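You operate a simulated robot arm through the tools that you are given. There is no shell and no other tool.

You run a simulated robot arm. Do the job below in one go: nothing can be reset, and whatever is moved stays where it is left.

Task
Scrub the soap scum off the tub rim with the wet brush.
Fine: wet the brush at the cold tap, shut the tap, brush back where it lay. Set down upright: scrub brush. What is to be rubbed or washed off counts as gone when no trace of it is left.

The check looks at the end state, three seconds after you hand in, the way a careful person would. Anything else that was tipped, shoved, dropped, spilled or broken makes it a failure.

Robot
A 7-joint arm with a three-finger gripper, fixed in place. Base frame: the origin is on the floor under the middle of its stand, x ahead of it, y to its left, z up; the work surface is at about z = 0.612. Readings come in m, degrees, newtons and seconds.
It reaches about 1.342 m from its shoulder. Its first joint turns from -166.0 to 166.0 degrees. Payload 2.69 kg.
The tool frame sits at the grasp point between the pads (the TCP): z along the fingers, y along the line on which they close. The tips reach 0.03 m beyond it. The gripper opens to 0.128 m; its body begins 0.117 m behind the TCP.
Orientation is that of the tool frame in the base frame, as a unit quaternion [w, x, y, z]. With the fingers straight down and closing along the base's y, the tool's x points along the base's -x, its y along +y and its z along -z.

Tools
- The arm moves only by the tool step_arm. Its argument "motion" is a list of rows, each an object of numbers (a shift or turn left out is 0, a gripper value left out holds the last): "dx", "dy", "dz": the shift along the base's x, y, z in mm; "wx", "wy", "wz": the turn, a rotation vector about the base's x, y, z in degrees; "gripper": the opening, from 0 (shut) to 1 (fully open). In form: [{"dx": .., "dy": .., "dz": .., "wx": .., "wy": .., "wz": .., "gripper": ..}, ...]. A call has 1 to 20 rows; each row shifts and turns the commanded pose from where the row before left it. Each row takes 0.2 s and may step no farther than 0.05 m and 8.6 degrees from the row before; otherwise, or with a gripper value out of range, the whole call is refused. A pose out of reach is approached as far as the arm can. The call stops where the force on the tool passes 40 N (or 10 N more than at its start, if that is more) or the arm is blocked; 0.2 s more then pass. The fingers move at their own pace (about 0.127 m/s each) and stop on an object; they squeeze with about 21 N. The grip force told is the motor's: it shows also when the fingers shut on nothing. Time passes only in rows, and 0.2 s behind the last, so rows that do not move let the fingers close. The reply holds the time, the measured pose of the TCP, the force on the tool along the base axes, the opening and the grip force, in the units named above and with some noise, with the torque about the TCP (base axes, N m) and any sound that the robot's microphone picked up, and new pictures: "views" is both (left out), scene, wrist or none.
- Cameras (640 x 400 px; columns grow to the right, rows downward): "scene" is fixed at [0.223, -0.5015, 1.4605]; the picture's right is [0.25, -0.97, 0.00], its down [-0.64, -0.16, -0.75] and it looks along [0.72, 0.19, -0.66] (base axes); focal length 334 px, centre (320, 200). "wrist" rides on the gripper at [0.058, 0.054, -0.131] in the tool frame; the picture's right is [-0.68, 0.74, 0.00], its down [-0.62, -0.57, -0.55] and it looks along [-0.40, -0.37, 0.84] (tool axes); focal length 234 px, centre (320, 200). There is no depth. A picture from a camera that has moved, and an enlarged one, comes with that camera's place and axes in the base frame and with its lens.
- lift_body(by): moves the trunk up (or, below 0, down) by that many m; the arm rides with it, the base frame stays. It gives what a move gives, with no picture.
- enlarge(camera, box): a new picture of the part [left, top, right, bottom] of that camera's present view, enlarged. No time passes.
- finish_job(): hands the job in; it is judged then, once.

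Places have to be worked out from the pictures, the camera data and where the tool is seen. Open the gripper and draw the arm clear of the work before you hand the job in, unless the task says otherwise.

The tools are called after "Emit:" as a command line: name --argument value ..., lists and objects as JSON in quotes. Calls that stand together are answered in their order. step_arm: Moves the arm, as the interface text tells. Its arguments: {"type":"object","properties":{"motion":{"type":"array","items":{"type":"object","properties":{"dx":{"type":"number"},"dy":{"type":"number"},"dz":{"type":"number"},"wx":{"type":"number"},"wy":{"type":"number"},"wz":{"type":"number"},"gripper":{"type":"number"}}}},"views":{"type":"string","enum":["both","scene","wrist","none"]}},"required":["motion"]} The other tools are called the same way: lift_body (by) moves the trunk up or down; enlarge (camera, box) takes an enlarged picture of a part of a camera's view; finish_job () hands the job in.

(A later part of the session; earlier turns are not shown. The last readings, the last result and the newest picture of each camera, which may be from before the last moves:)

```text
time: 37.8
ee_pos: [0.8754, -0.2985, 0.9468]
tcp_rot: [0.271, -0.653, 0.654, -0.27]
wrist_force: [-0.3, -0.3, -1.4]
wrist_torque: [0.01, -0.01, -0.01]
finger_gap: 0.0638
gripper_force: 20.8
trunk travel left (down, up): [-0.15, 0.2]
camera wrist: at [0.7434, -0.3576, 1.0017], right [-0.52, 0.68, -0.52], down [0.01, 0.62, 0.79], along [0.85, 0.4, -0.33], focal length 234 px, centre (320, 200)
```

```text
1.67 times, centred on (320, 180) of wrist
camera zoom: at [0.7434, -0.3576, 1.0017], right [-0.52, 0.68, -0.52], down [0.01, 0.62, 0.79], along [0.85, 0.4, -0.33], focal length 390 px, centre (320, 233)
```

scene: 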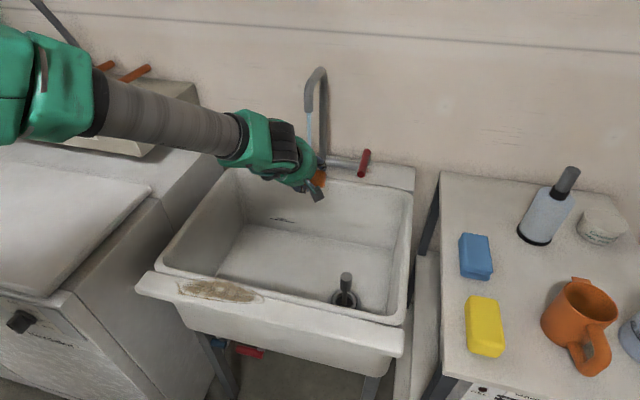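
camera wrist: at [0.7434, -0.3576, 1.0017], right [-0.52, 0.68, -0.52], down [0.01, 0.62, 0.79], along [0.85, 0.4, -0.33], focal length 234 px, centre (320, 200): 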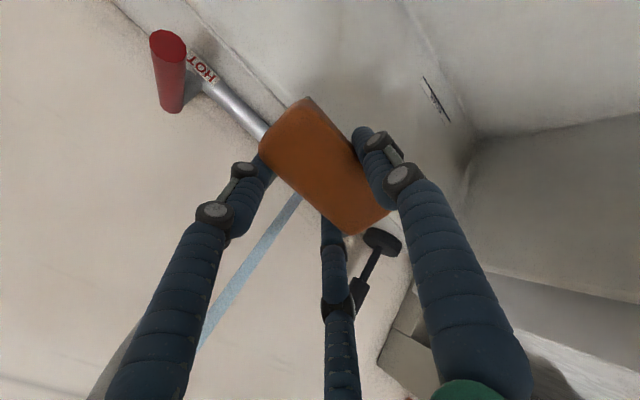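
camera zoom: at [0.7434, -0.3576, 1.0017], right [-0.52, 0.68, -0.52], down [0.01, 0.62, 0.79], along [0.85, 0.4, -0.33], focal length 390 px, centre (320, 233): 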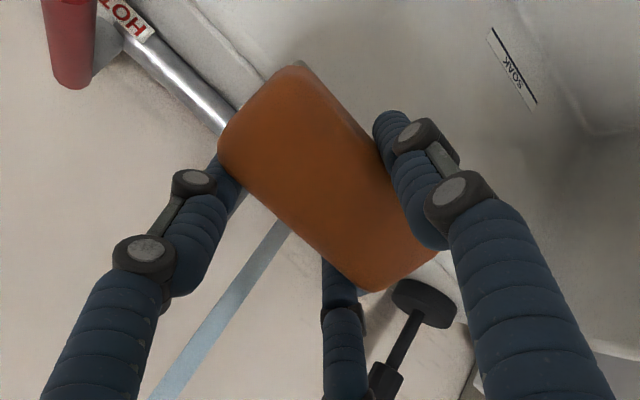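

The stream lands fully on the brush now. I give the bristles a couple more seconds of water, then withdraw backward and upward while bringing the hand upright again, staying clear of the spout.

Emit:
step_arm --motion '[{"dx": -5}, {}, {}, {}, {}, {}, {}, {}, {"dx": -20}, {"dx": -20, "dz": 10}, {"wy": 7.5, "dx": -30, "dz": 20}, {"wy": 7.5, "dx": -35, "dz": 15}, {"wy": 7.5, "dx": -35, "dz": 5}, {"wy": 7.5, "dx": -35}, {"wy": 7.5, "dx": -35}, {"wy": 7.5, "dx": -30}, {}, {}]'

```text
time: 41.6
ee_pos: [0.6299, -0.3, 0.9977]
tcp_rot: [0.0, -0.707, 0.707, -0.001]
wrist_force: [0.0, 0.2, -0.1]
wrist_torque: [0.0, 0.01, -0.01]
finger_gap: 0.0638
gripper_force: 21.0
trunk travel left (down, up): [-0.15, 0.2]
camera wrist: at [0.5761, -0.3585, 1.1293], right [-0.74, 0.68, 0.0], down [0.57, 0.62, 0.55], along [0.37, 0.4, -0.84], focal length 234 px, centre (320, 200)
```

scene: 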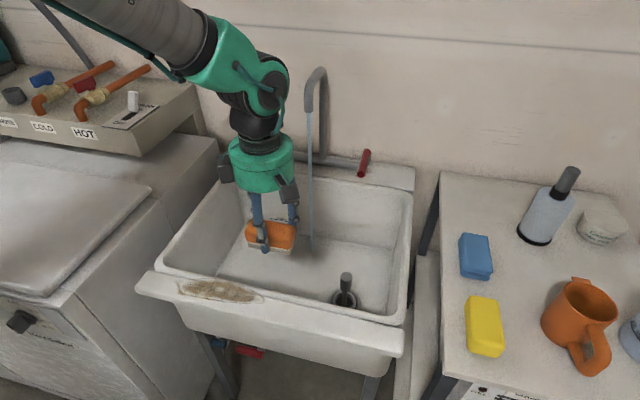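
wrist: 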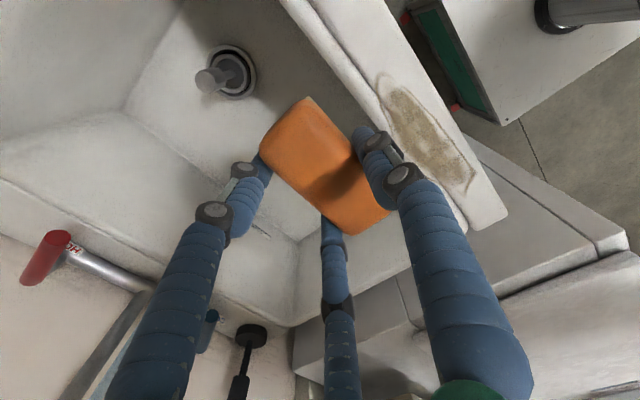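

Upright again with the brush held level over the bowl. I enlarge the brush and the scum patch to plan the strokes.

Emit:
enlarge --camera "wrist" --box '[350, 50, 520, 230]'

Emit:
enlarge --camera "scene" --box '[130, 200, 310, 330]'

```text
2.22 times, centred on (435, 140) of wrist
camera zoom: at [0.5761, -0.3585, 1.1293], right [-0.74, 0.68, 0.0], down [0.57, 0.62, 0.55], along [0.37, 0.4, -0.84], focal length 520 px, centre (64, 333)
```

zoom: 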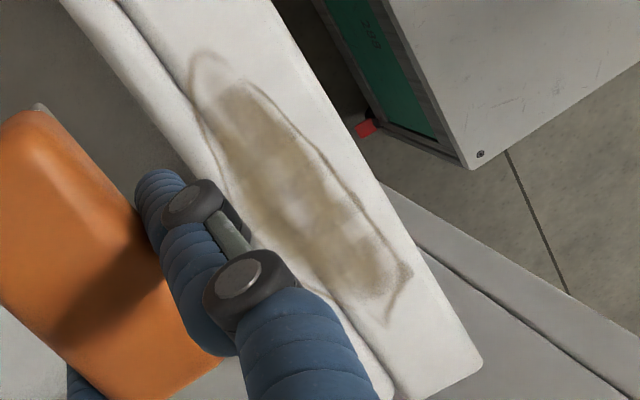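

```text
3.08 times, centred on (220, 265) of scene
camera zoom: at [0.223, -0.5015, 1.4605], right [0.25, -0.97, 0.0], down [-0.64, -0.16, -0.75], along [0.72, 0.19, -0.66], focal length 1027 px, centre (628, 0)
```

zoom: 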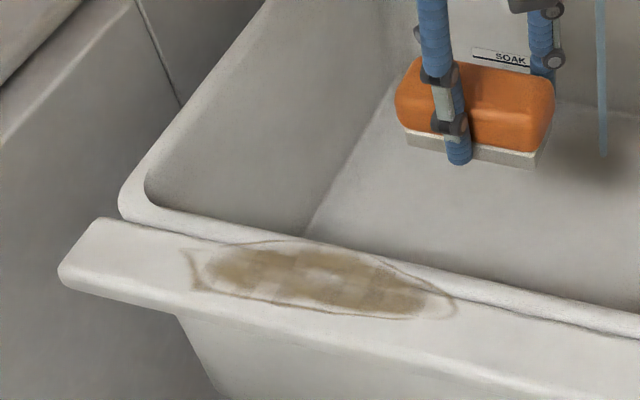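

The bristles now look grey and wet. The patch spans x≈0.518–0.568, y≈-0.30 to -0.097, between the outer edge (≈0.511) and the crease (≈0.565). I move over its middle and lower slowly until the bristles touch. When the brush lay on the rim, TCP z was 0.9035.

Emit:
step_arm --motion '[{"dx": -13, "dy": 17}, {"dx": -13, "dy": 17}, {"dx": -13, "dy": 17}, {"dx": -13, "dy": 17}, {"dx": -13, "dy": 16}, {"dx": -13, "dy": 16}, {"dz": -20}, {"dz": -20}, {"dz": -20}, {"dz": -15}, {"dz": -10}, {"dz": -4}, {"dz": -2}, {"dz": -2}, {}]'

```text
time: 44.8
ee_pos: [0.552, -0.2018, 0.9051]
tcp_rot: [-0.001, 0.707, -0.707, 0.0]
wrist_force: [1.0, 0.8, 5.4]
wrist_torque: [-0.26, 0.14, 0.01]
finger_gap: 0.0636
gripper_force: 21.4
trunk travel left (down, up): [-0.15, 0.2]
camera wrist: at [0.4977, -0.2591, 1.0355], right [-0.74, 0.68, 0.0], down [0.56, 0.62, 0.55], along [0.37, 0.4, -0.84], focal length 234 px, centre (320, 200)
```

scene: 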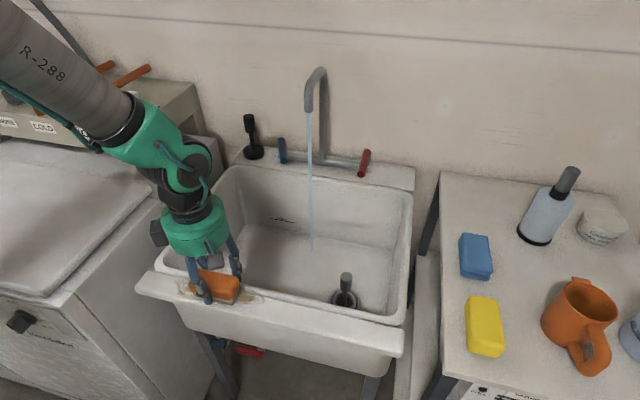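
wrist: 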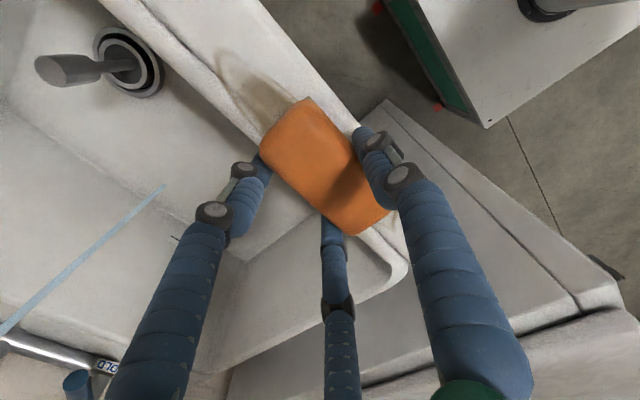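

The bristles touch the rim at 5.4 N. I press about 1 mm more and make the first strokes along the middle lane, from y≈-0.265 to -0.135.

Emit:
step_arm --motion '[{"dz": -1}, {"dy": -13}, {"dy": -13}, {"dy": -13}, {"dy": -13}, {"dy": -13}, {"dy": 13}, {"dy": 13}, {"dy": 13}, {"dy": 13}, {"dy": 13}, {"dy": 13}, {"dy": 13}, {"dy": 13}, {"dy": 13}, {"dy": 13}, {"dy": -13}, {"dy": -13}, {"dy": -13}, {"dy": -13}]'

```text
time: 49.0
ee_pos: [0.5509, -0.1868, 0.9024]
tcp_rot: [0.0, 0.707, -0.707, 0.0]
wrist_force: [0.1, 0.0, 11.2]
wrist_torque: [0.25, 0.2, -0.08]
finger_gap: 0.0635
gripper_force: 21.8
trunk travel left (down, up): [-0.15, 0.2]
camera wrist: at [0.4965, -0.2451, 1.0336], right [-0.74, 0.68, 0.0], down [0.57, 0.62, 0.55], along [0.37, 0.4, -0.84], focal length 234 px, centre (320, 200)
```

scene: 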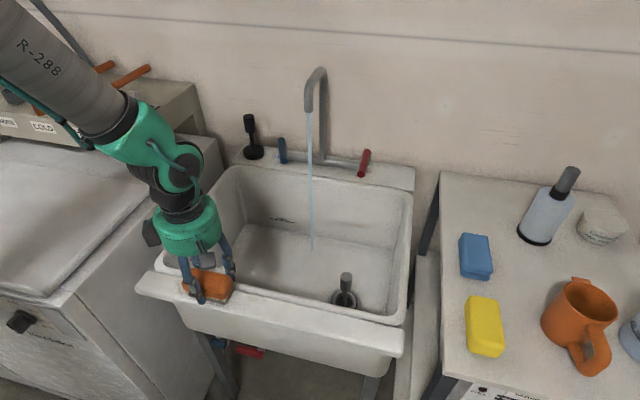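
wrist: 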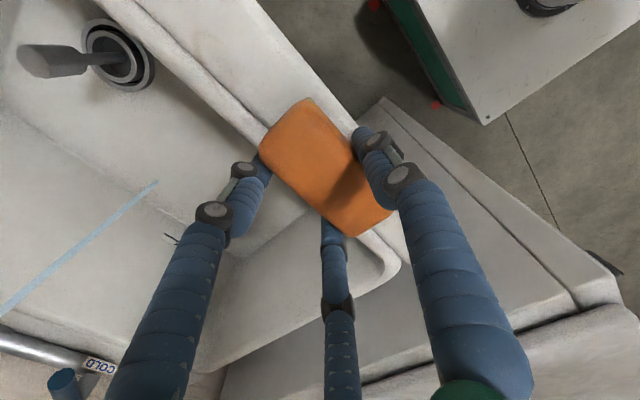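

The scum is coming off: the right-hand part is already clean. Next I do the outer lane, 8 mm toward the robot.

Emit:
step_arm --motion '[{"dx": -4, "dy": 10}, {"dx": -4, "dy": 13}, {"dy": 13}, {"dy": 13}, {"dy": 10}, {"dy": -13}, {"dy": -13}, {"dy": -13}, {"dy": -13}, {"dy": -13}, {"dy": -13}, {"dy": -13}, {"dy": -13}, {"dy": -13}, {"dy": -13}, {"dy": -13}, {"dy": 13}, {"dy": 13}, {"dy": 13}, {"dy": 13}]' --views "both"

```text
time: 53.2
ee_pos: [0.5428, -0.2163, 0.9027]
tcp_rot: [0.001, -0.707, 0.707, 0.0]
wrist_force: [-0.2, -0.8, -1.0]
wrist_torque: [0.0, 0.01, 0.01]
finger_gap: 0.0634
gripper_force: 20.7
trunk travel left (down, up): [-0.15, 0.2]
camera wrist: at [0.4885, -0.2752, 1.0336], right [-0.74, 0.68, 0.0], down [0.57, 0.62, 0.55], along [0.37, 0.4, -0.84], focal length 234 px, centre (320, 200)
```

scene: 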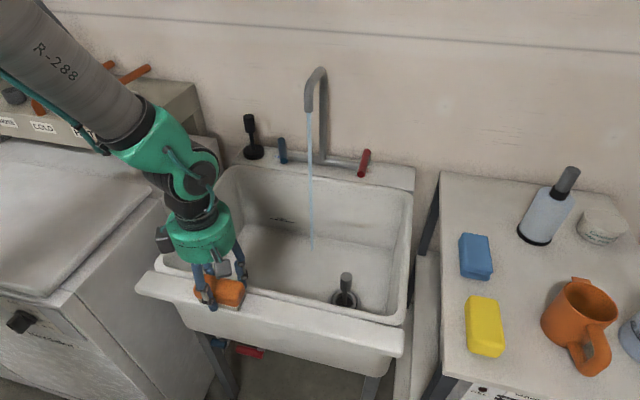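
wrist: 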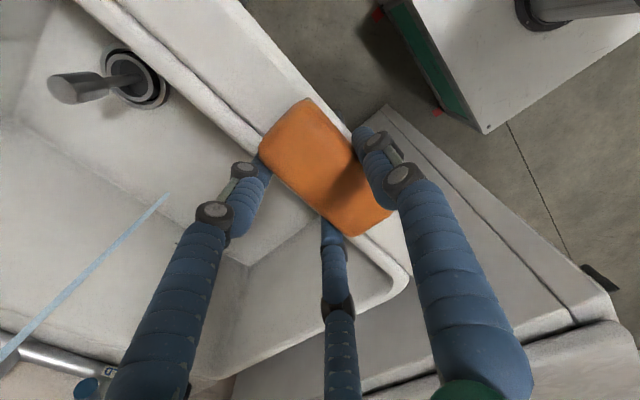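

The reading shows no contact on this outer lane (-1 N), so the flat is slightly lower here. I lower in 1 mm steps until I feel contact.

Emit:
step_arm --motion '[{"dz": -1}, {"dz": -1}, {"dz": -1}, {}]' --views "none"

```text
time: 54.2
ee_pos: [0.5429, -0.2171, 0.8998]
tcp_rot: [-0.001, 0.708, -0.707, 0.0]
wrist_force: [-1.6, 2.9, 19.9]
wrist_torque: [0.0, 0.39, -0.08]
finger_gap: 0.0637
gripper_force: 21.1
trunk travel left (down, up): [-0.15, 0.2]
```

Contact is now 20 N, a bit more than needed. I ease up 0.7 mm and stroke the outer lane over the full length of the patch.

Emit:
step_arm --motion '[{"dz": 0.7}, {"dy": -13}, {"dy": -13}, {"dy": -13}, {"dy": -13}, {"dy": 13}, {"dy": 13}, {"dy": 13}, {"dy": 13}, {"dy": 13}, {"dy": 13}, {"dy": 13}, {"dy": 13}, {"dy": 13}, {"dy": 13}, {"dy": 13}, {"dy": -13}, {"dy": -13}, {"dy": -13}, {"dy": -13}]' --views "both"

```text
time: 58.4
ee_pos: [0.5426, -0.1791, 0.9003]
tcp_rot: [0.0, -0.707, 0.707, 0.0]
wrist_force: [-0.1, -0.1, 2.8]
wrist_torque: [0.08, 0.14, -0.03]
finger_gap: 0.0637
gripper_force: 21.4
trunk travel left (down, up): [-0.15, 0.2]
camera wrist: at [0.4892, -0.2384, 1.0312], right [-0.74, 0.68, 0.0], down [0.57, 0.62, 0.55], along [0.37, 0.4, -0.84], focal length 234 px, centre (320, 200)
```

scene: 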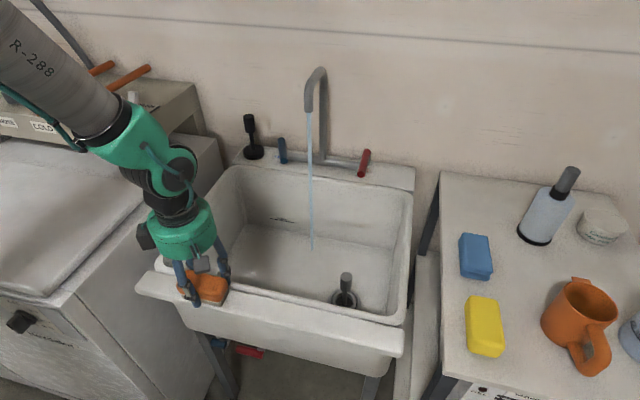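
wrist: 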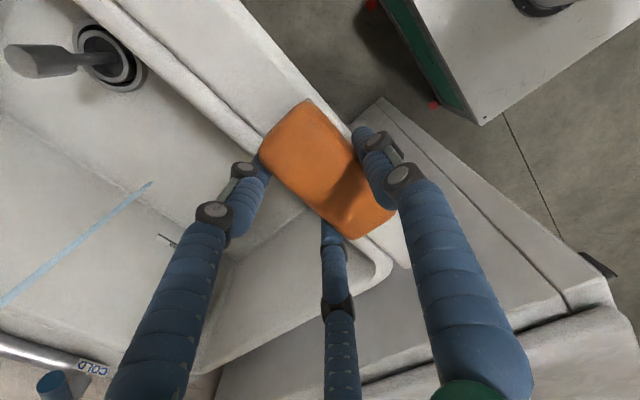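

The strokes are done and the rim looks clean from here. I lift the brush, move it over the bowl and inspect the whole patch area.

Emit:
step_arm --motion '[{"dz": 10}, {"dz": 20}, {"dz": 20, "dx": 10}, {"dx": 20, "dy": -20, "dz": 20}, {"dx": 20, "dy": -30, "dz": 20}, {"dx": 20, "dy": -35}, {"dx": 15, "dy": -35}, {}]'

Emit:
enlarge --camera "wrist" --box '[350, 50, 520, 230]'

Emit:
enlarge --camera "scene" --box '[130, 230, 310, 330]'

```text
time: 60.2
ee_pos: [0.6261, -0.3012, 0.99]
tcp_rot: [0.0, 0.707, -0.707, 0.0]
wrist_force: [0.4, -0.1, -1.9]
wrist_torque: [0.04, -0.01, -0.01]
finger_gap: 0.0631
gripper_force: 21.5
trunk travel left (down, up): [-0.15, 0.2]
camera wrist: at [0.5724, -0.3599, 1.1204], right [-0.74, 0.68, 0.0], down [0.57, 0.62, 0.55], along [0.37, 0.4, -0.84], focal length 234 px, centre (320, 200)
```

scene: 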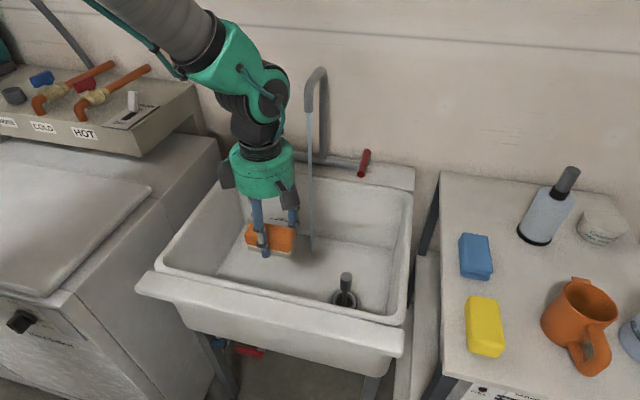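
wrist: 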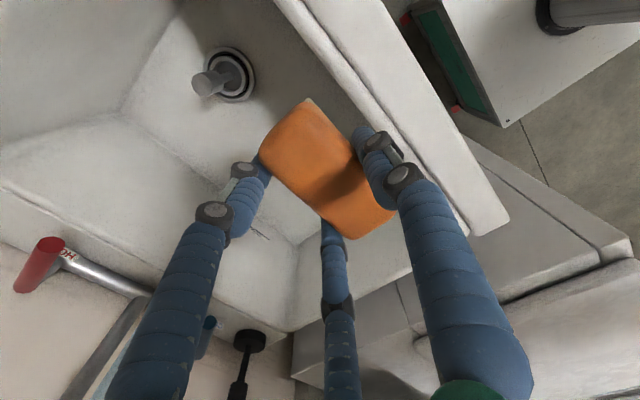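

```text
2.22 times, centred on (435, 140) of wrist
camera zoom: at [0.5724, -0.3599, 1.1204], right [-0.74, 0.68, 0.0], down [0.57, 0.62, 0.55], along [0.37, 0.4, -0.84], focal length 520 px, centre (64, 333)
```

zoom: 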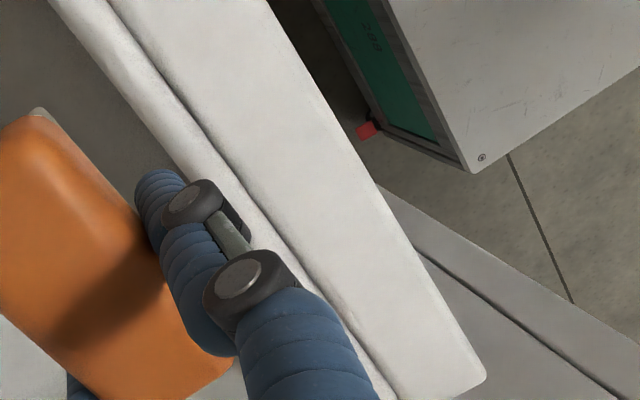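

```text
3.56 times, centred on (220, 280) of scene
camera zoom: at [0.223, -0.5015, 1.4605], right [0.25, -0.97, 0.0], down [-0.64, -0.16, -0.75], along [0.72, 0.19, -0.66], focal length 1187 px, centre (676, -84)
```

zoom: 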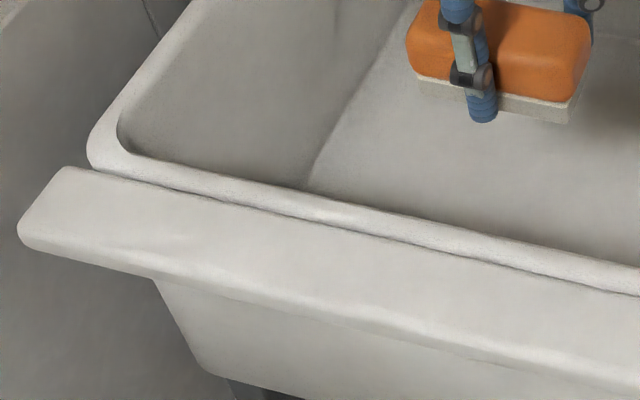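

I see no trace in either view, but I zoom in harder on the former patch to look for faint remains, especially along the crease and both ends.

Emit:
enlarge --camera "scene" --box '[160, 260, 225, 310]'

Emit:
enlarge --camera "scene" --box '[215, 265, 280, 315]'

Emit:
enlarge --camera "scene" --box '[230, 210, 320, 270]'

```text
8.00 times, centred on (192, 285) of scene
camera zoom: at [0.223, -0.5015, 1.4605], right [0.25, -0.97, 0.0], down [-0.64, -0.16, -0.75], along [0.72, 0.19, -0.66], focal length 2670 px, centre (1340, -480)
```

zoom: 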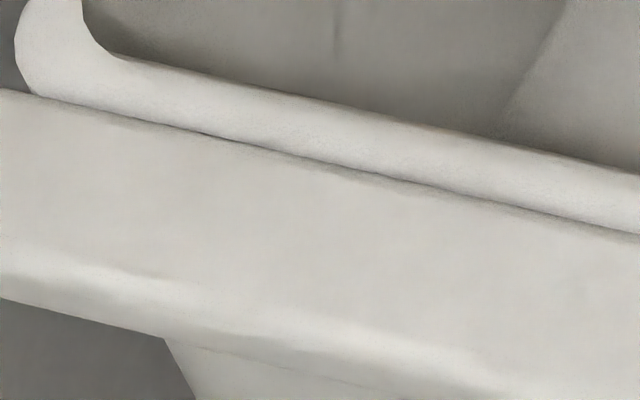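

```text
8.00 times, centred on (248, 290) of scene
camera zoom: at [0.223, -0.5015, 1.4605], right [0.25, -0.97, 0.0], down [-0.64, -0.16, -0.75], along [0.72, 0.19, -0.66], focal length 2670 px, centre (900, -520)
```

zoom: 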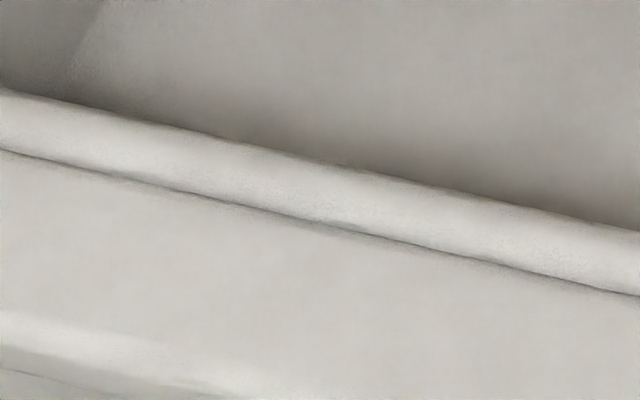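

```text
6.67 times, centred on (275, 240) of scene
camera zoom: at [0.223, -0.5015, 1.4605], right [0.25, -0.97, 0.0], down [-0.64, -0.16, -0.75], along [0.72, 0.19, -0.66], focal length 2225 px, centre (620, -67)
```

zoom: 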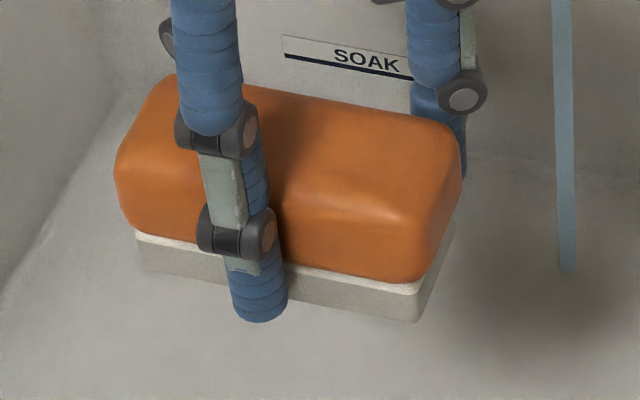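

The rim is clean, with no trace left in any view. Now I carry the brush back to its original spot, TCP (0.553, -0.4585), and lower it slowly until the bristles touch the rim.

Emit:
step_arm --motion '[{"dx": -12, "dy": -26}, {"dx": -12, "dy": -26}, {"dx": -12, "dy": -26}, {"dx": -12, "dy": -26}, {"dx": -12, "dy": -26}, {"dx": -13, "dy": -27}, {"dz": -25}, {"dz": -25}, {"dz": -15}, {"dz": -8}, {"dz": -4}, {"dz": -3}, {}]'

```text
time: 63.0
ee_pos: [0.5566, -0.4546, 0.91]
tcp_rot: [0.0, 0.707, -0.707, 0.0]
wrist_force: [0.5, -0.3, -1.1]
wrist_torque: [-0.02, -0.02, 0.02]
finger_gap: 0.0636
gripper_force: 20.7
trunk travel left (down, up): [-0.15, 0.2]
camera wrist: at [0.5019, -0.5145, 1.0411], right [-0.74, 0.68, 0.0], down [0.57, 0.62, 0.55], along [0.37, 0.4, -0.84], focal length 234 px, centre (320, 200)
```

scene: 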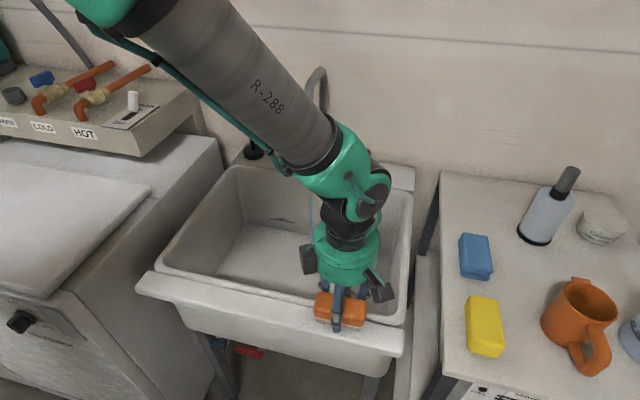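
wrist: 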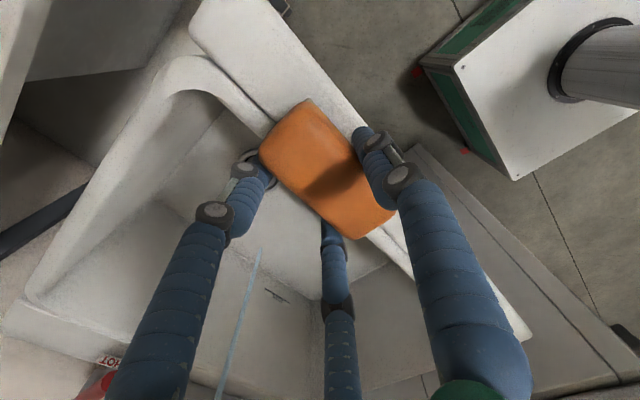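

I'm 3–4 mm off the grasp pose, so I correct that and keep lowering in 1–1.5 mm steps until there is contact.

Emit:
step_arm --motion '[{"dx": -3.5, "dy": -4}, {"dz": -2}, {"dz": -1.5}, {"dz": -1}, {"dz": -1}, {}]' --views "none"

```text
time: 64.4
ee_pos: [0.553, -0.4591, 0.9047]
tcp_rot: [0.0, -0.707, 0.707, 0.0]
wrist_force: [0.6, -1.0, -1.5]
wrist_torque: [-0.02, 0.0, -0.03]
finger_gap: 0.0635
gripper_force: 21.6
trunk travel left (down, up): [-0.15, 0.2]
```

No contact yet at z=0.9047, so I continue down in 1 mm steps.

Emit:
step_arm --motion '[{"dz": -1}, {"dz": -1}, {}]' --views "none"

```text
time: 65.2
ee_pos: [0.5519, -0.4606, 0.9026]
tcp_rot: [0.0, 0.707, -0.707, 0.0]
wrist_force: [1.6, 0.7, -2.0]
wrist_torque: [0.0, 0.0, 0.01]
finger_gap: 0.0637
gripper_force: 20.6
trunk travel left (down, up): [-0.15, 0.2]
```

Emit:
step_arm --motion '[{"dz": -1}, {"dz": -0.7}, {}]' --views "both"

```text
time: 66.0
ee_pos: [0.5529, -0.4605, 0.9007]
tcp_rot: [0.0, 0.707, -0.707, 0.0]
wrist_force: [0.5, -0.6, 0.3]
wrist_torque: [0.01, -0.04, -0.02]
finger_gap: 0.0637
gripper_force: 20.6
trunk travel left (down, up): [-0.15, 0.2]
camera wrist: at [0.4983, -0.5188, 1.0322], right [-0.74, 0.68, 0.0], down [0.57, 0.62, 0.55], along [0.37, 0.4, -0.84], focal length 234 px, centre (320, 200)
```

scene: 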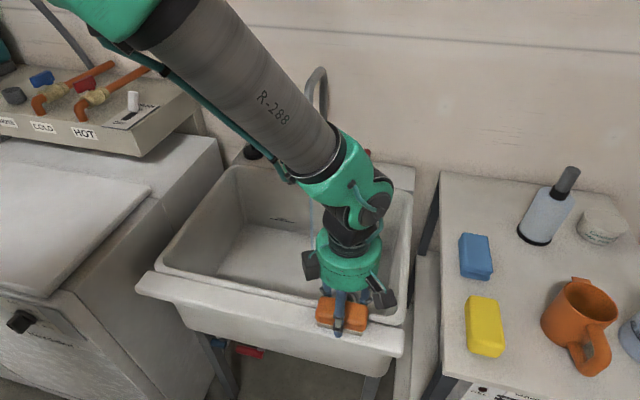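
wrist: 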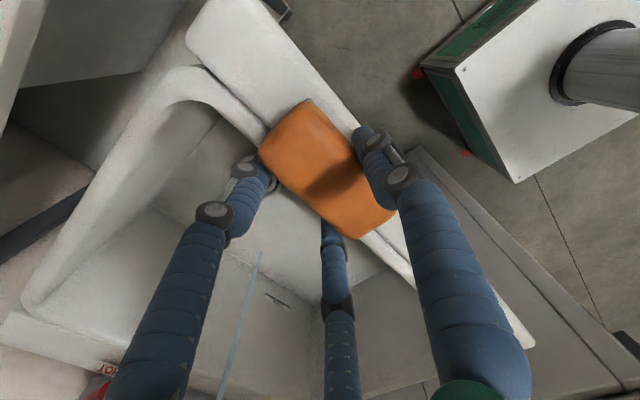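

Force has risen from about -1.5 to 0.3 N, which suggests first touch. I lower a little more until contact is definite.

Emit:
step_arm --motion '[{"dz": -0.8}, {}]' --views "none"

```text
time: 66.6
ee_pos: [0.5516, -0.4607, 0.9003]
tcp_rot: [0.0, -0.707, 0.707, 0.0]
wrist_force: [0.0, -0.1, -0.6]
wrist_torque: [0.02, -0.01, 0.0]
finger_gap: 0.0633
gripper_force: 20.6
trunk travel left (down, up): [-0.15, 0.2]
```

Emit:
step_arm --motion '[{"dz": -0.8}, {"dz": -0.7}, {}]' --views "none"

```text
time: 67.4
ee_pos: [0.5526, -0.4602, 0.9001]
tcp_rot: [0.0, 0.707, -0.707, 0.001]
wrist_force: [-1.5, -0.7, 11.1]
wrist_torque: [0.24, 0.39, 0.02]
finger_gap: 0.0636
gripper_force: 20.9
trunk travel left (down, up): [-0.15, 0.2]
```

There is firm contact now at 11 N. I relieve it by 0.8 mm and open the fingers in stages so the brush settles flat.

Emit:
step_arm --motion '[{"dz": 0.8}, {}, {"gripper": 0.52}, {"gripper": 0.56}, {"gripper": 0.62}, {"gripper": 0.7}, {"gripper": 0.8}, {"gripper": 0.9}, {"gripper": 1.0}, {}, {}]' --views "both"

```text
time: 69.8
ee_pos: [0.5533, -0.4604, 0.8994]
tcp_rot: [-0.001, -0.707, 0.707, 0.0]
wrist_force: [1.2, 0.5, -0.4]
wrist_torque: [-0.01, 0.01, 0.01]
finger_gap: 0.1279
gripper_force: 0.1
trunk travel left (down, up): [-0.15, 0.2]
camera wrist: at [0.4986, -0.5189, 1.0308], right [-0.74, 0.68, 0.0], down [0.57, 0.62, 0.55], along [0.37, 0.4, -0.84], focal length 234 px, centre (320, 200)
```

scene: 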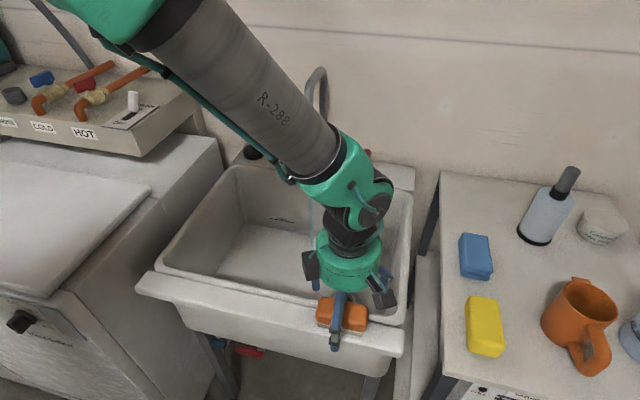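
wrist: 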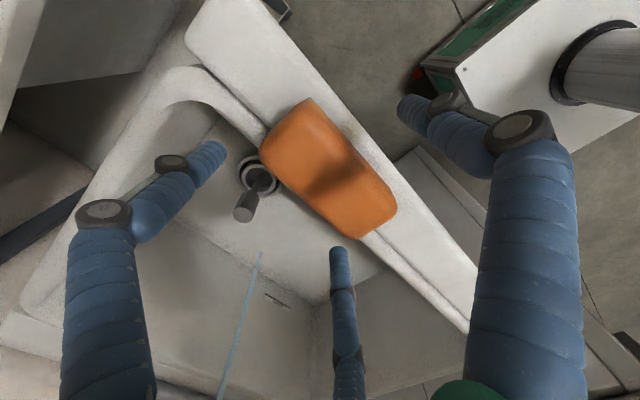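

The brush is released on the rim. I rise straight up and check its position against the first picture.

Emit:
step_arm --motion '[{"dz": 8}, {"dz": 15}, {"dz": 30}, {"dz": 40}, {"dz": 45}, {"dz": 45}, {"dz": 45}, {}]' --views "both"

Emit:
enlarge --camera "scene" --box '[290, 260, 410, 360]'

Emit:
enlarge --camera "wrist" --box '[240, 40, 400, 170]'

```text
time: 71.6
ee_pos: [0.5515, -0.4588, 1.1293]
tcp_rot: [0.0, 0.707, -0.707, 0.0]
wrist_force: [-0.3, 0.2, -0.3]
wrist_torque: [-0.01, -0.03, 0.01]
finger_gap: 0.1277
gripper_force: 0.2
trunk travel left (down, up): [-0.15, 0.2]
camera wrist: at [0.4973, -0.5179, 1.2594], right [-0.74, 0.68, 0.0], down [0.57, 0.62, 0.55], along [0.37, 0.4, -0.84], focal length 234 px, centre (320, 200)
```

scene: 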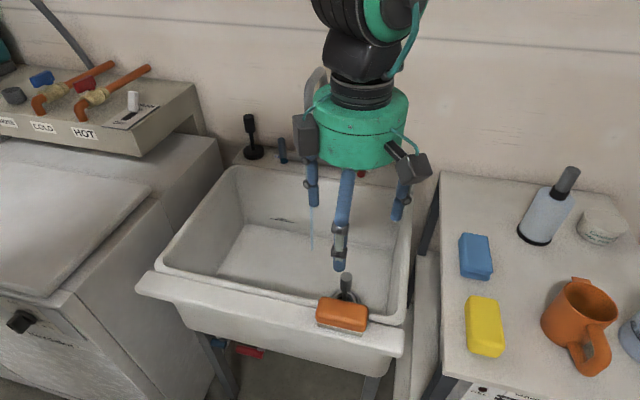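
wrist: 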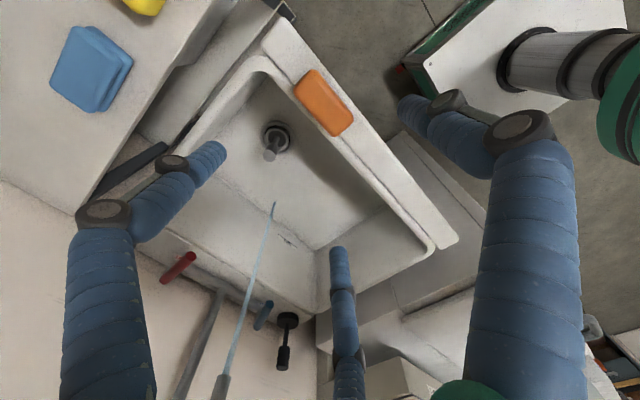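

```text
4.00 times, centred on (350, 310) of scene
camera zoom: at [0.223, -0.5015, 1.4605], right [0.25, -0.97, 0.0], down [-0.64, -0.16, -0.75], along [0.72, 0.19, -0.66], focal length 1335 px, centre (200, -240)
```

zoom: 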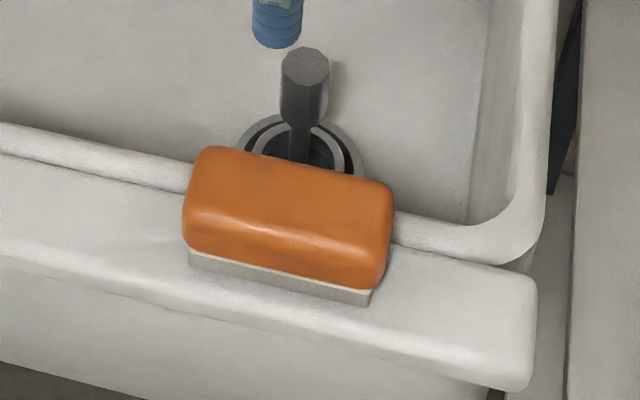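

```text
3.08 times, centred on (320, 105) of wrist
camera zoom: at [0.4973, -0.5179, 1.2594], right [-0.74, 0.68, 0.0], down [0.57, 0.62, 0.55], along [0.37, 0.4, -0.84], focal length 720 px, centre (320, 492)
```

zoom: 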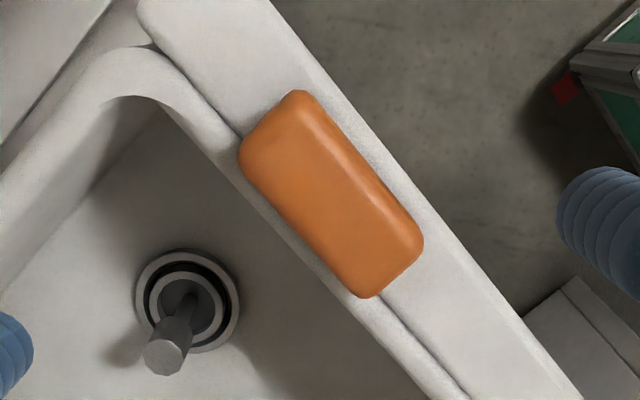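

The brush is back, lying flat, within a few mm of where it was, and its bristles are visibly wet. Now the tap: I enlarge both views to measure the lever's present angle before closing it.

Emit:
enlarge --camera "scene" --box '[230, 100, 330, 180]'

Emit:
enlarge --camera "wrist" --box '[200, 270, 320, 380]'

```text
5.00 times, centred on (280, 140) of scene
camera zoom: at [0.223, -0.5015, 1.4605], right [0.25, -0.97, 0.0], down [-0.64, -0.16, -0.75], along [0.72, 0.19, -0.66], focal length 1669 px, centre (520, 500)
```

zoom: 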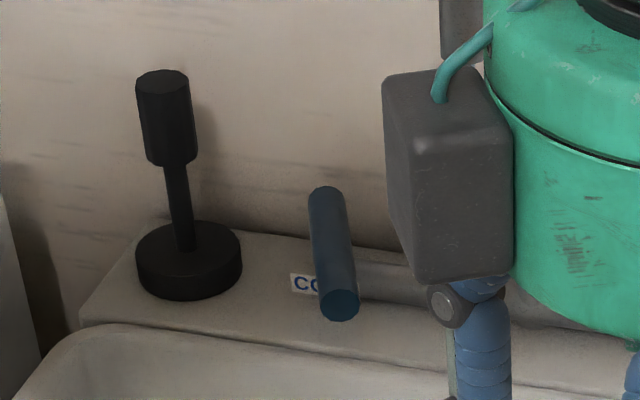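

```text
3.64 times, centred on (260, 325) of wrist
camera zoom: at [0.4973, -0.5179, 1.2594], right [-0.74, 0.68, 0.0], down [0.57, 0.62, 0.55], along [0.37, 0.4, -0.84], focal length 852 px, centre (538, -254)
```

zoom: 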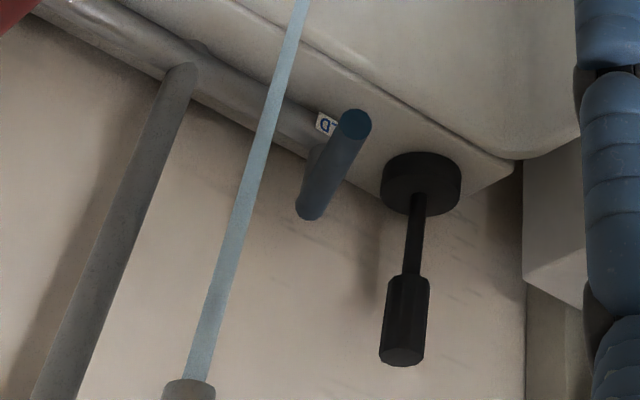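

The lever now points about 24° toward the right, with its free end at about (0.945, -0.207, 0.922). I'll half-open the fingers so the lever fits between the upper pair, and push it back with the right-hand finger. First I approach to a standoff with the hand tilted.

Emit:
step_arm --motion '[{"dx": 13, "dy": 42, "dz": -20}, {"dx": 13, "dy": 42, "dz": -20, "gripper": 0.42}, {"dx": 13, "dy": 42, "dz": -20}, {"dx": 13, "dy": 42, "dz": -20}, {"dx": 13, "dy": 42, "dz": -20}, {"dx": 13, "dy": 42, "dz": -20}, {"dx": 30, "wy": -7.5}, {"dx": 35, "wy": -7.5}, {"dx": 35, "wy": -7.5}, {"dx": 35, "wy": -7.5, "dz": -5}, {"dx": 35, "wy": -7.5, "dz": -15}, {"dx": 30, "wy": -7.5, "dz": -20}, {"dx": 15, "dz": -15}, {"dz": -8}, {}]'

```text
time: 74.8
ee_pos: [0.8447, -0.2083, 0.9452]
tcp_rot: [-0.271, 0.653, -0.653, 0.271]
wrist_force: [0.0, -0.5, 0.0]
wrist_torque: [0.02, 0.0, -0.01]
finger_gap: 0.0536
gripper_force: 0.1
trunk travel left (down, up): [-0.15, 0.2]
camera wrist: at [0.7135, -0.267, 1.0002], right [-0.52, 0.68, -0.52], down [0.01, 0.62, 0.79], along [0.85, 0.4, -0.33], focal length 234 px, centre (320, 200)
```

scene: 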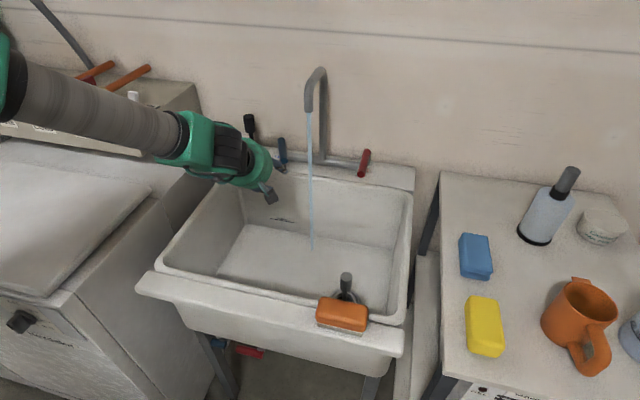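
wrist: 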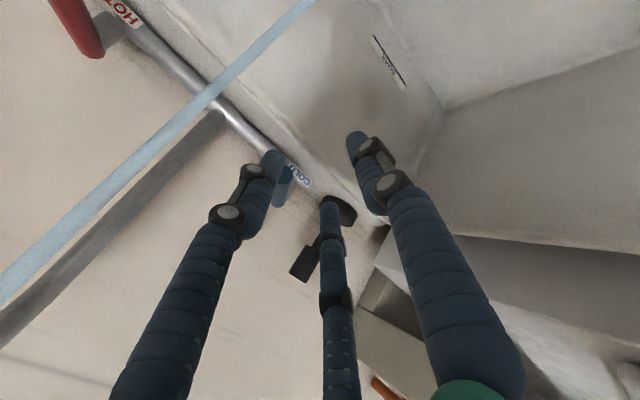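

In the wrist view the lever sits between the two upper fingers (at y≈-0.239 and -0.178). I lower to lever height and advance slowly so it slides into the slot.

Emit:
step_arm --motion '[{"dz": -10}, {"dz": -12}, {"dx": 15}, {"dx": 15}, {"dx": 15}, {"dx": 12, "dy": 1}, {"dx": 12, "dy": 2}, {"dx": 10, "dy": 2}, {}]'

Emit:
enlarge --camera "wrist" --box '[220, 100, 420, 260]'

```text
time: 76.8
ee_pos: [0.9241, -0.2026, 0.9234]
tcp_rot: [-0.271, 0.653, -0.653, 0.271]
wrist_force: [0.8, -0.6, 0.5]
wrist_torque: [-0.02, 0.04, 0.02]
finger_gap: 0.0535
gripper_force: 0.1
trunk travel left (down, up): [-0.15, 0.2]
camera wrist: at [0.7935, -0.2619, 0.978], right [-0.52, 0.68, -0.52], down [0.01, 0.62, 0.79], along [0.85, 0.4, -0.33], focal length 234 px, centre (320, 200)
```

scene: 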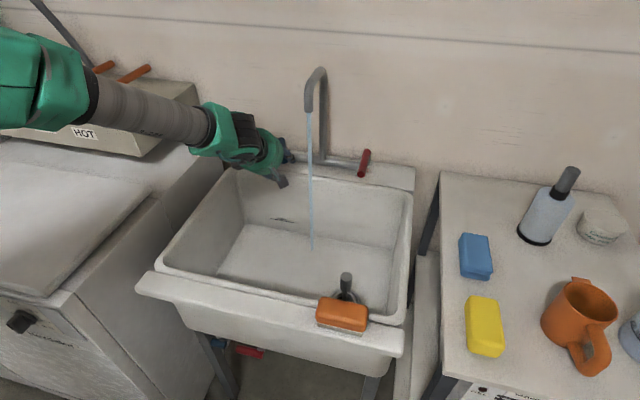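
wrist: 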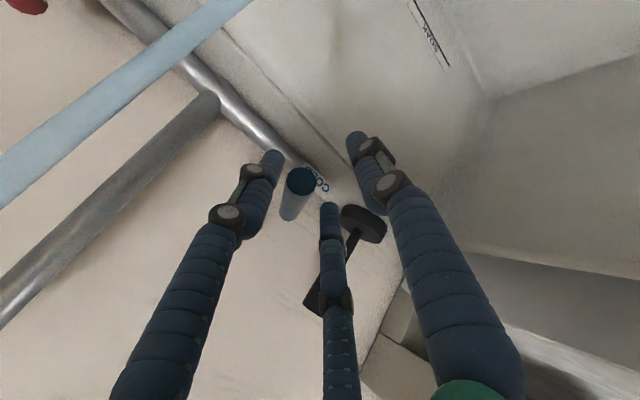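

```text
2.50 times, centred on (320, 180) of wrist
camera zoom: at [0.7935, -0.2619, 0.978], right [-0.52, 0.68, -0.52], down [0.01, 0.62, 0.79], along [0.85, 0.4, -0.33], focal length 585 px, centre (320, 250)
```

zoom: 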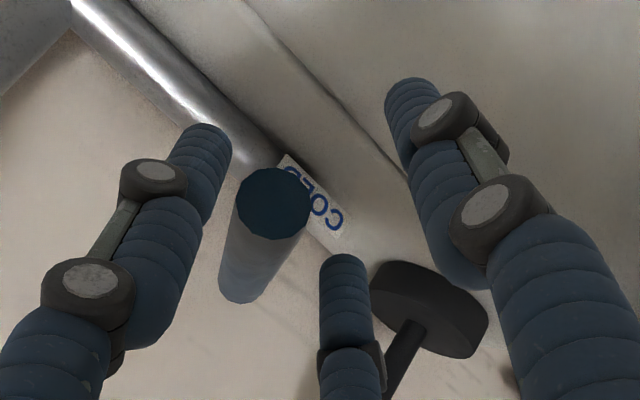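

The lever end sits right between the two upper fingers. I advance 12 mm more for a solid overlap, then move the hand toward +y (left) so the right-hand finger pushes the lever back, and watch the stream.

Emit:
step_arm --motion '[{"dx": 6, "dy": 1}, {"dx": 6, "dy": 2}, {"dy": 6}, {"dy": 6}, {"dy": 6}, {"dy": 6}, {"dy": 4}, {"dy": 4}, {}]'

Emit:
enlarge --camera "wrist" --box '[220, 100, 420, 260]'

Emit:
enlarge --camera "scene" --box '[230, 60, 390, 260]'

```text
time: 78.8
ee_pos: [0.9359, -0.1672, 0.9225]
tcp_rot: [0.27, -0.653, 0.654, -0.27]
wrist_force: [0.3, -0.6, -0.3]
wrist_torque: [-0.03, 0.0, 0.01]
finger_gap: 0.0539
gripper_force: 0.2
trunk travel left (down, up): [-0.15, 0.2]
camera wrist: at [0.8051, -0.2268, 0.9772], right [-0.52, 0.68, -0.52], down [0.01, 0.62, 0.79], along [0.85, 0.4, -0.33], focal length 234 px, centre (320, 200)
```

scene: 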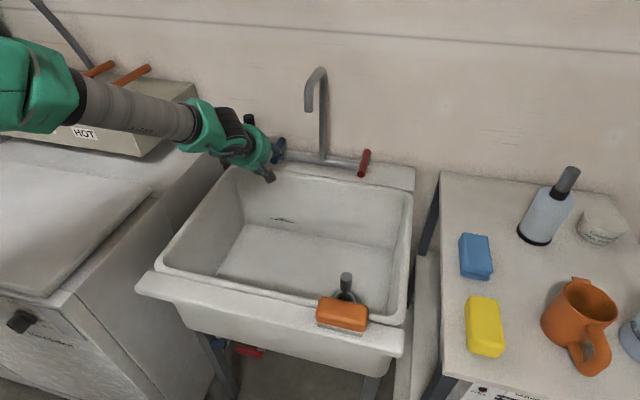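
wrist: 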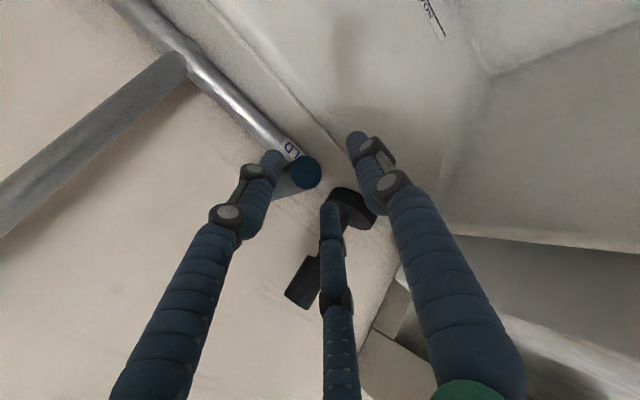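

```text
2.50 times, centred on (320, 180) of wrist
camera zoom: at [0.8051, -0.2268, 0.9772], right [-0.52, 0.68, -0.52], down [0.01, 0.62, 0.79], along [0.85, 0.4, -0.33], focal length 585 px, centre (320, 250)
```

zoom: 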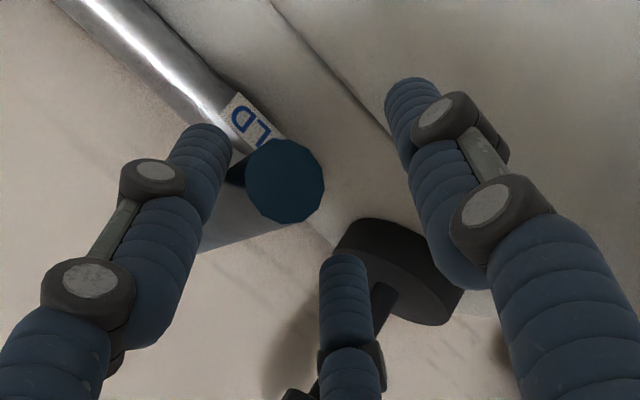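

```text
2.00 times, centred on (310, 160) of scene
camera zoom: at [0.223, -0.5015, 1.4605], right [0.25, -0.97, 0.0], down [-0.64, -0.16, -0.75], along [0.72, 0.19, -0.66], focal length 668 px, centre (340, 280)
```

zoom: 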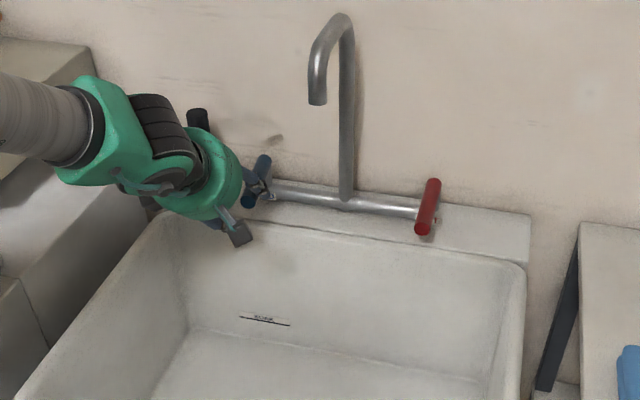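

The stream has stopped. The lever's free end is at y≈-0.184, though, and it started at -0.168, so there are still roughly 10° to go. I continue gently to the fully shut position and watch for a stop.

Emit:
step_arm --motion '[{"dy": 3}, {"dy": 3}, {"dy": 3}, {}]'

Emit:
enlarge --camera "wrist" --box '[220, 100, 420, 260]'

Emit:
enlarge --camera "scene" --box '[230, 100, 330, 180]'

```text
time: 79.8
ee_pos: [0.9357, -0.1586, 0.9227]
tcp_rot: [0.27, -0.653, 0.653, -0.271]
wrist_force: [0.4, -0.6, -1.0]
wrist_torque: [0.01, 0.02, 0.02]
finger_gap: 0.054
gripper_force: 0.7
trunk travel left (down, up): [-0.15, 0.2]
camera wrist: at [0.805, -0.2178, 0.9776], right [-0.52, 0.68, -0.52], down [0.01, 0.62, 0.79], along [0.85, 0.4, -0.33], focal length 234 px, centre (320, 200)
```

scene: 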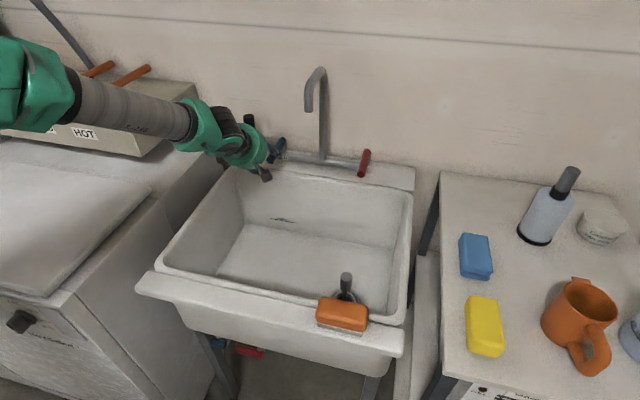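
wrist: 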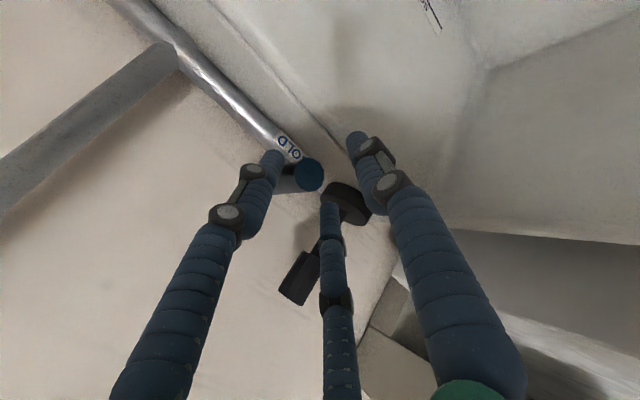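

```text
2.50 times, centred on (320, 180) of wrist
camera zoom: at [0.805, -0.2178, 0.9776], right [-0.52, 0.68, -0.52], down [0.01, 0.62, 0.79], along [0.85, 0.4, -0.33], focal length 585 px, centre (320, 250)
```

zoom: 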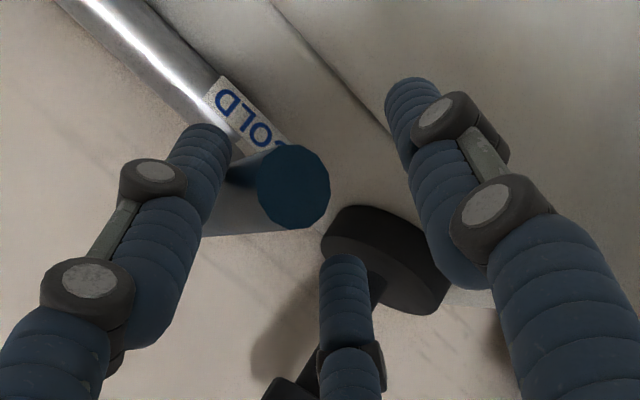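

```text
5.00 times, centred on (280, 140) of scene
camera zoom: at [0.223, -0.5015, 1.4605], right [0.25, -0.97, 0.0], down [-0.64, -0.16, -0.75], along [0.72, 0.19, -0.66], focal length 1669 px, centre (520, 500)
```

zoom: 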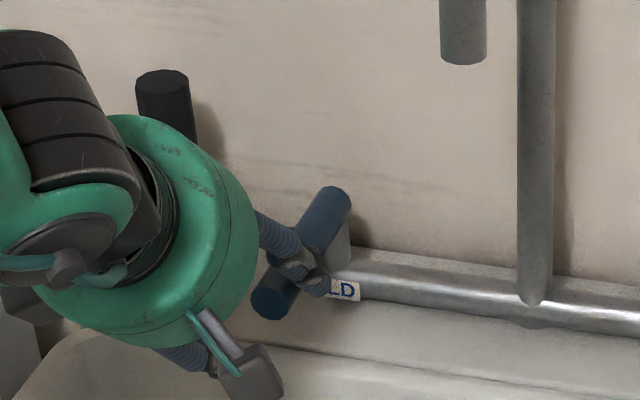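

The lever is now within about 3° of its original direction and no water runs. I nudge about 3 mm more to bring it fully home, checking force.

Emit:
step_arm --motion '[{"dy": 1.5}, {"dy": 1.5}, {}]' --views "wrist"

Emit:
enlarge --camera "scene" --box '[230, 100, 330, 180]'

```text
time: 80.6
ee_pos: [0.9355, -0.1566, 0.9223]
tcp_rot: [-0.271, 0.654, -0.653, 0.27]
wrist_force: [0.4, -10.0, -3.8]
wrist_torque: [0.05, 0.09, -0.31]
finger_gap: 0.0582
gripper_force: 3.4
trunk travel left (down, up): [-0.15, 0.2]
camera wrist: at [0.8043, -0.2153, 0.9768], right [-0.52, 0.68, -0.52], down [0.01, 0.62, 0.79], along [0.85, 0.4, -0.33], focal length 234 px, centre (320, 200)
```

wrist: 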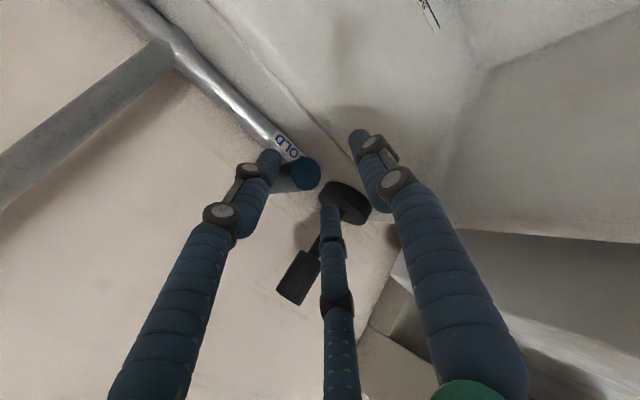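

```text
5.00 times, centred on (280, 140) of scene
camera zoom: at [0.223, -0.5015, 1.4605], right [0.25, -0.97, 0.0], down [-0.64, -0.16, -0.75], along [0.72, 0.19, -0.66], focal length 1669 px, centre (520, 500)
```

zoom: 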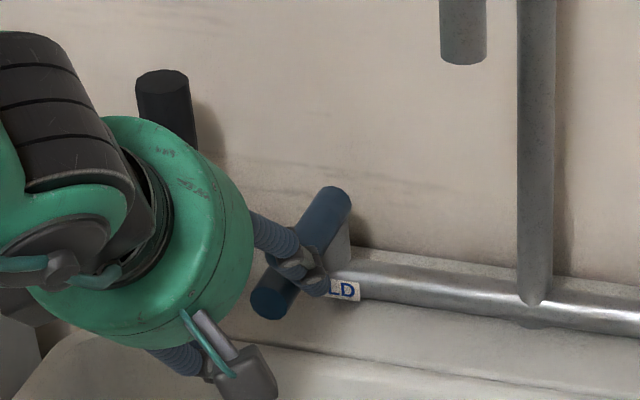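

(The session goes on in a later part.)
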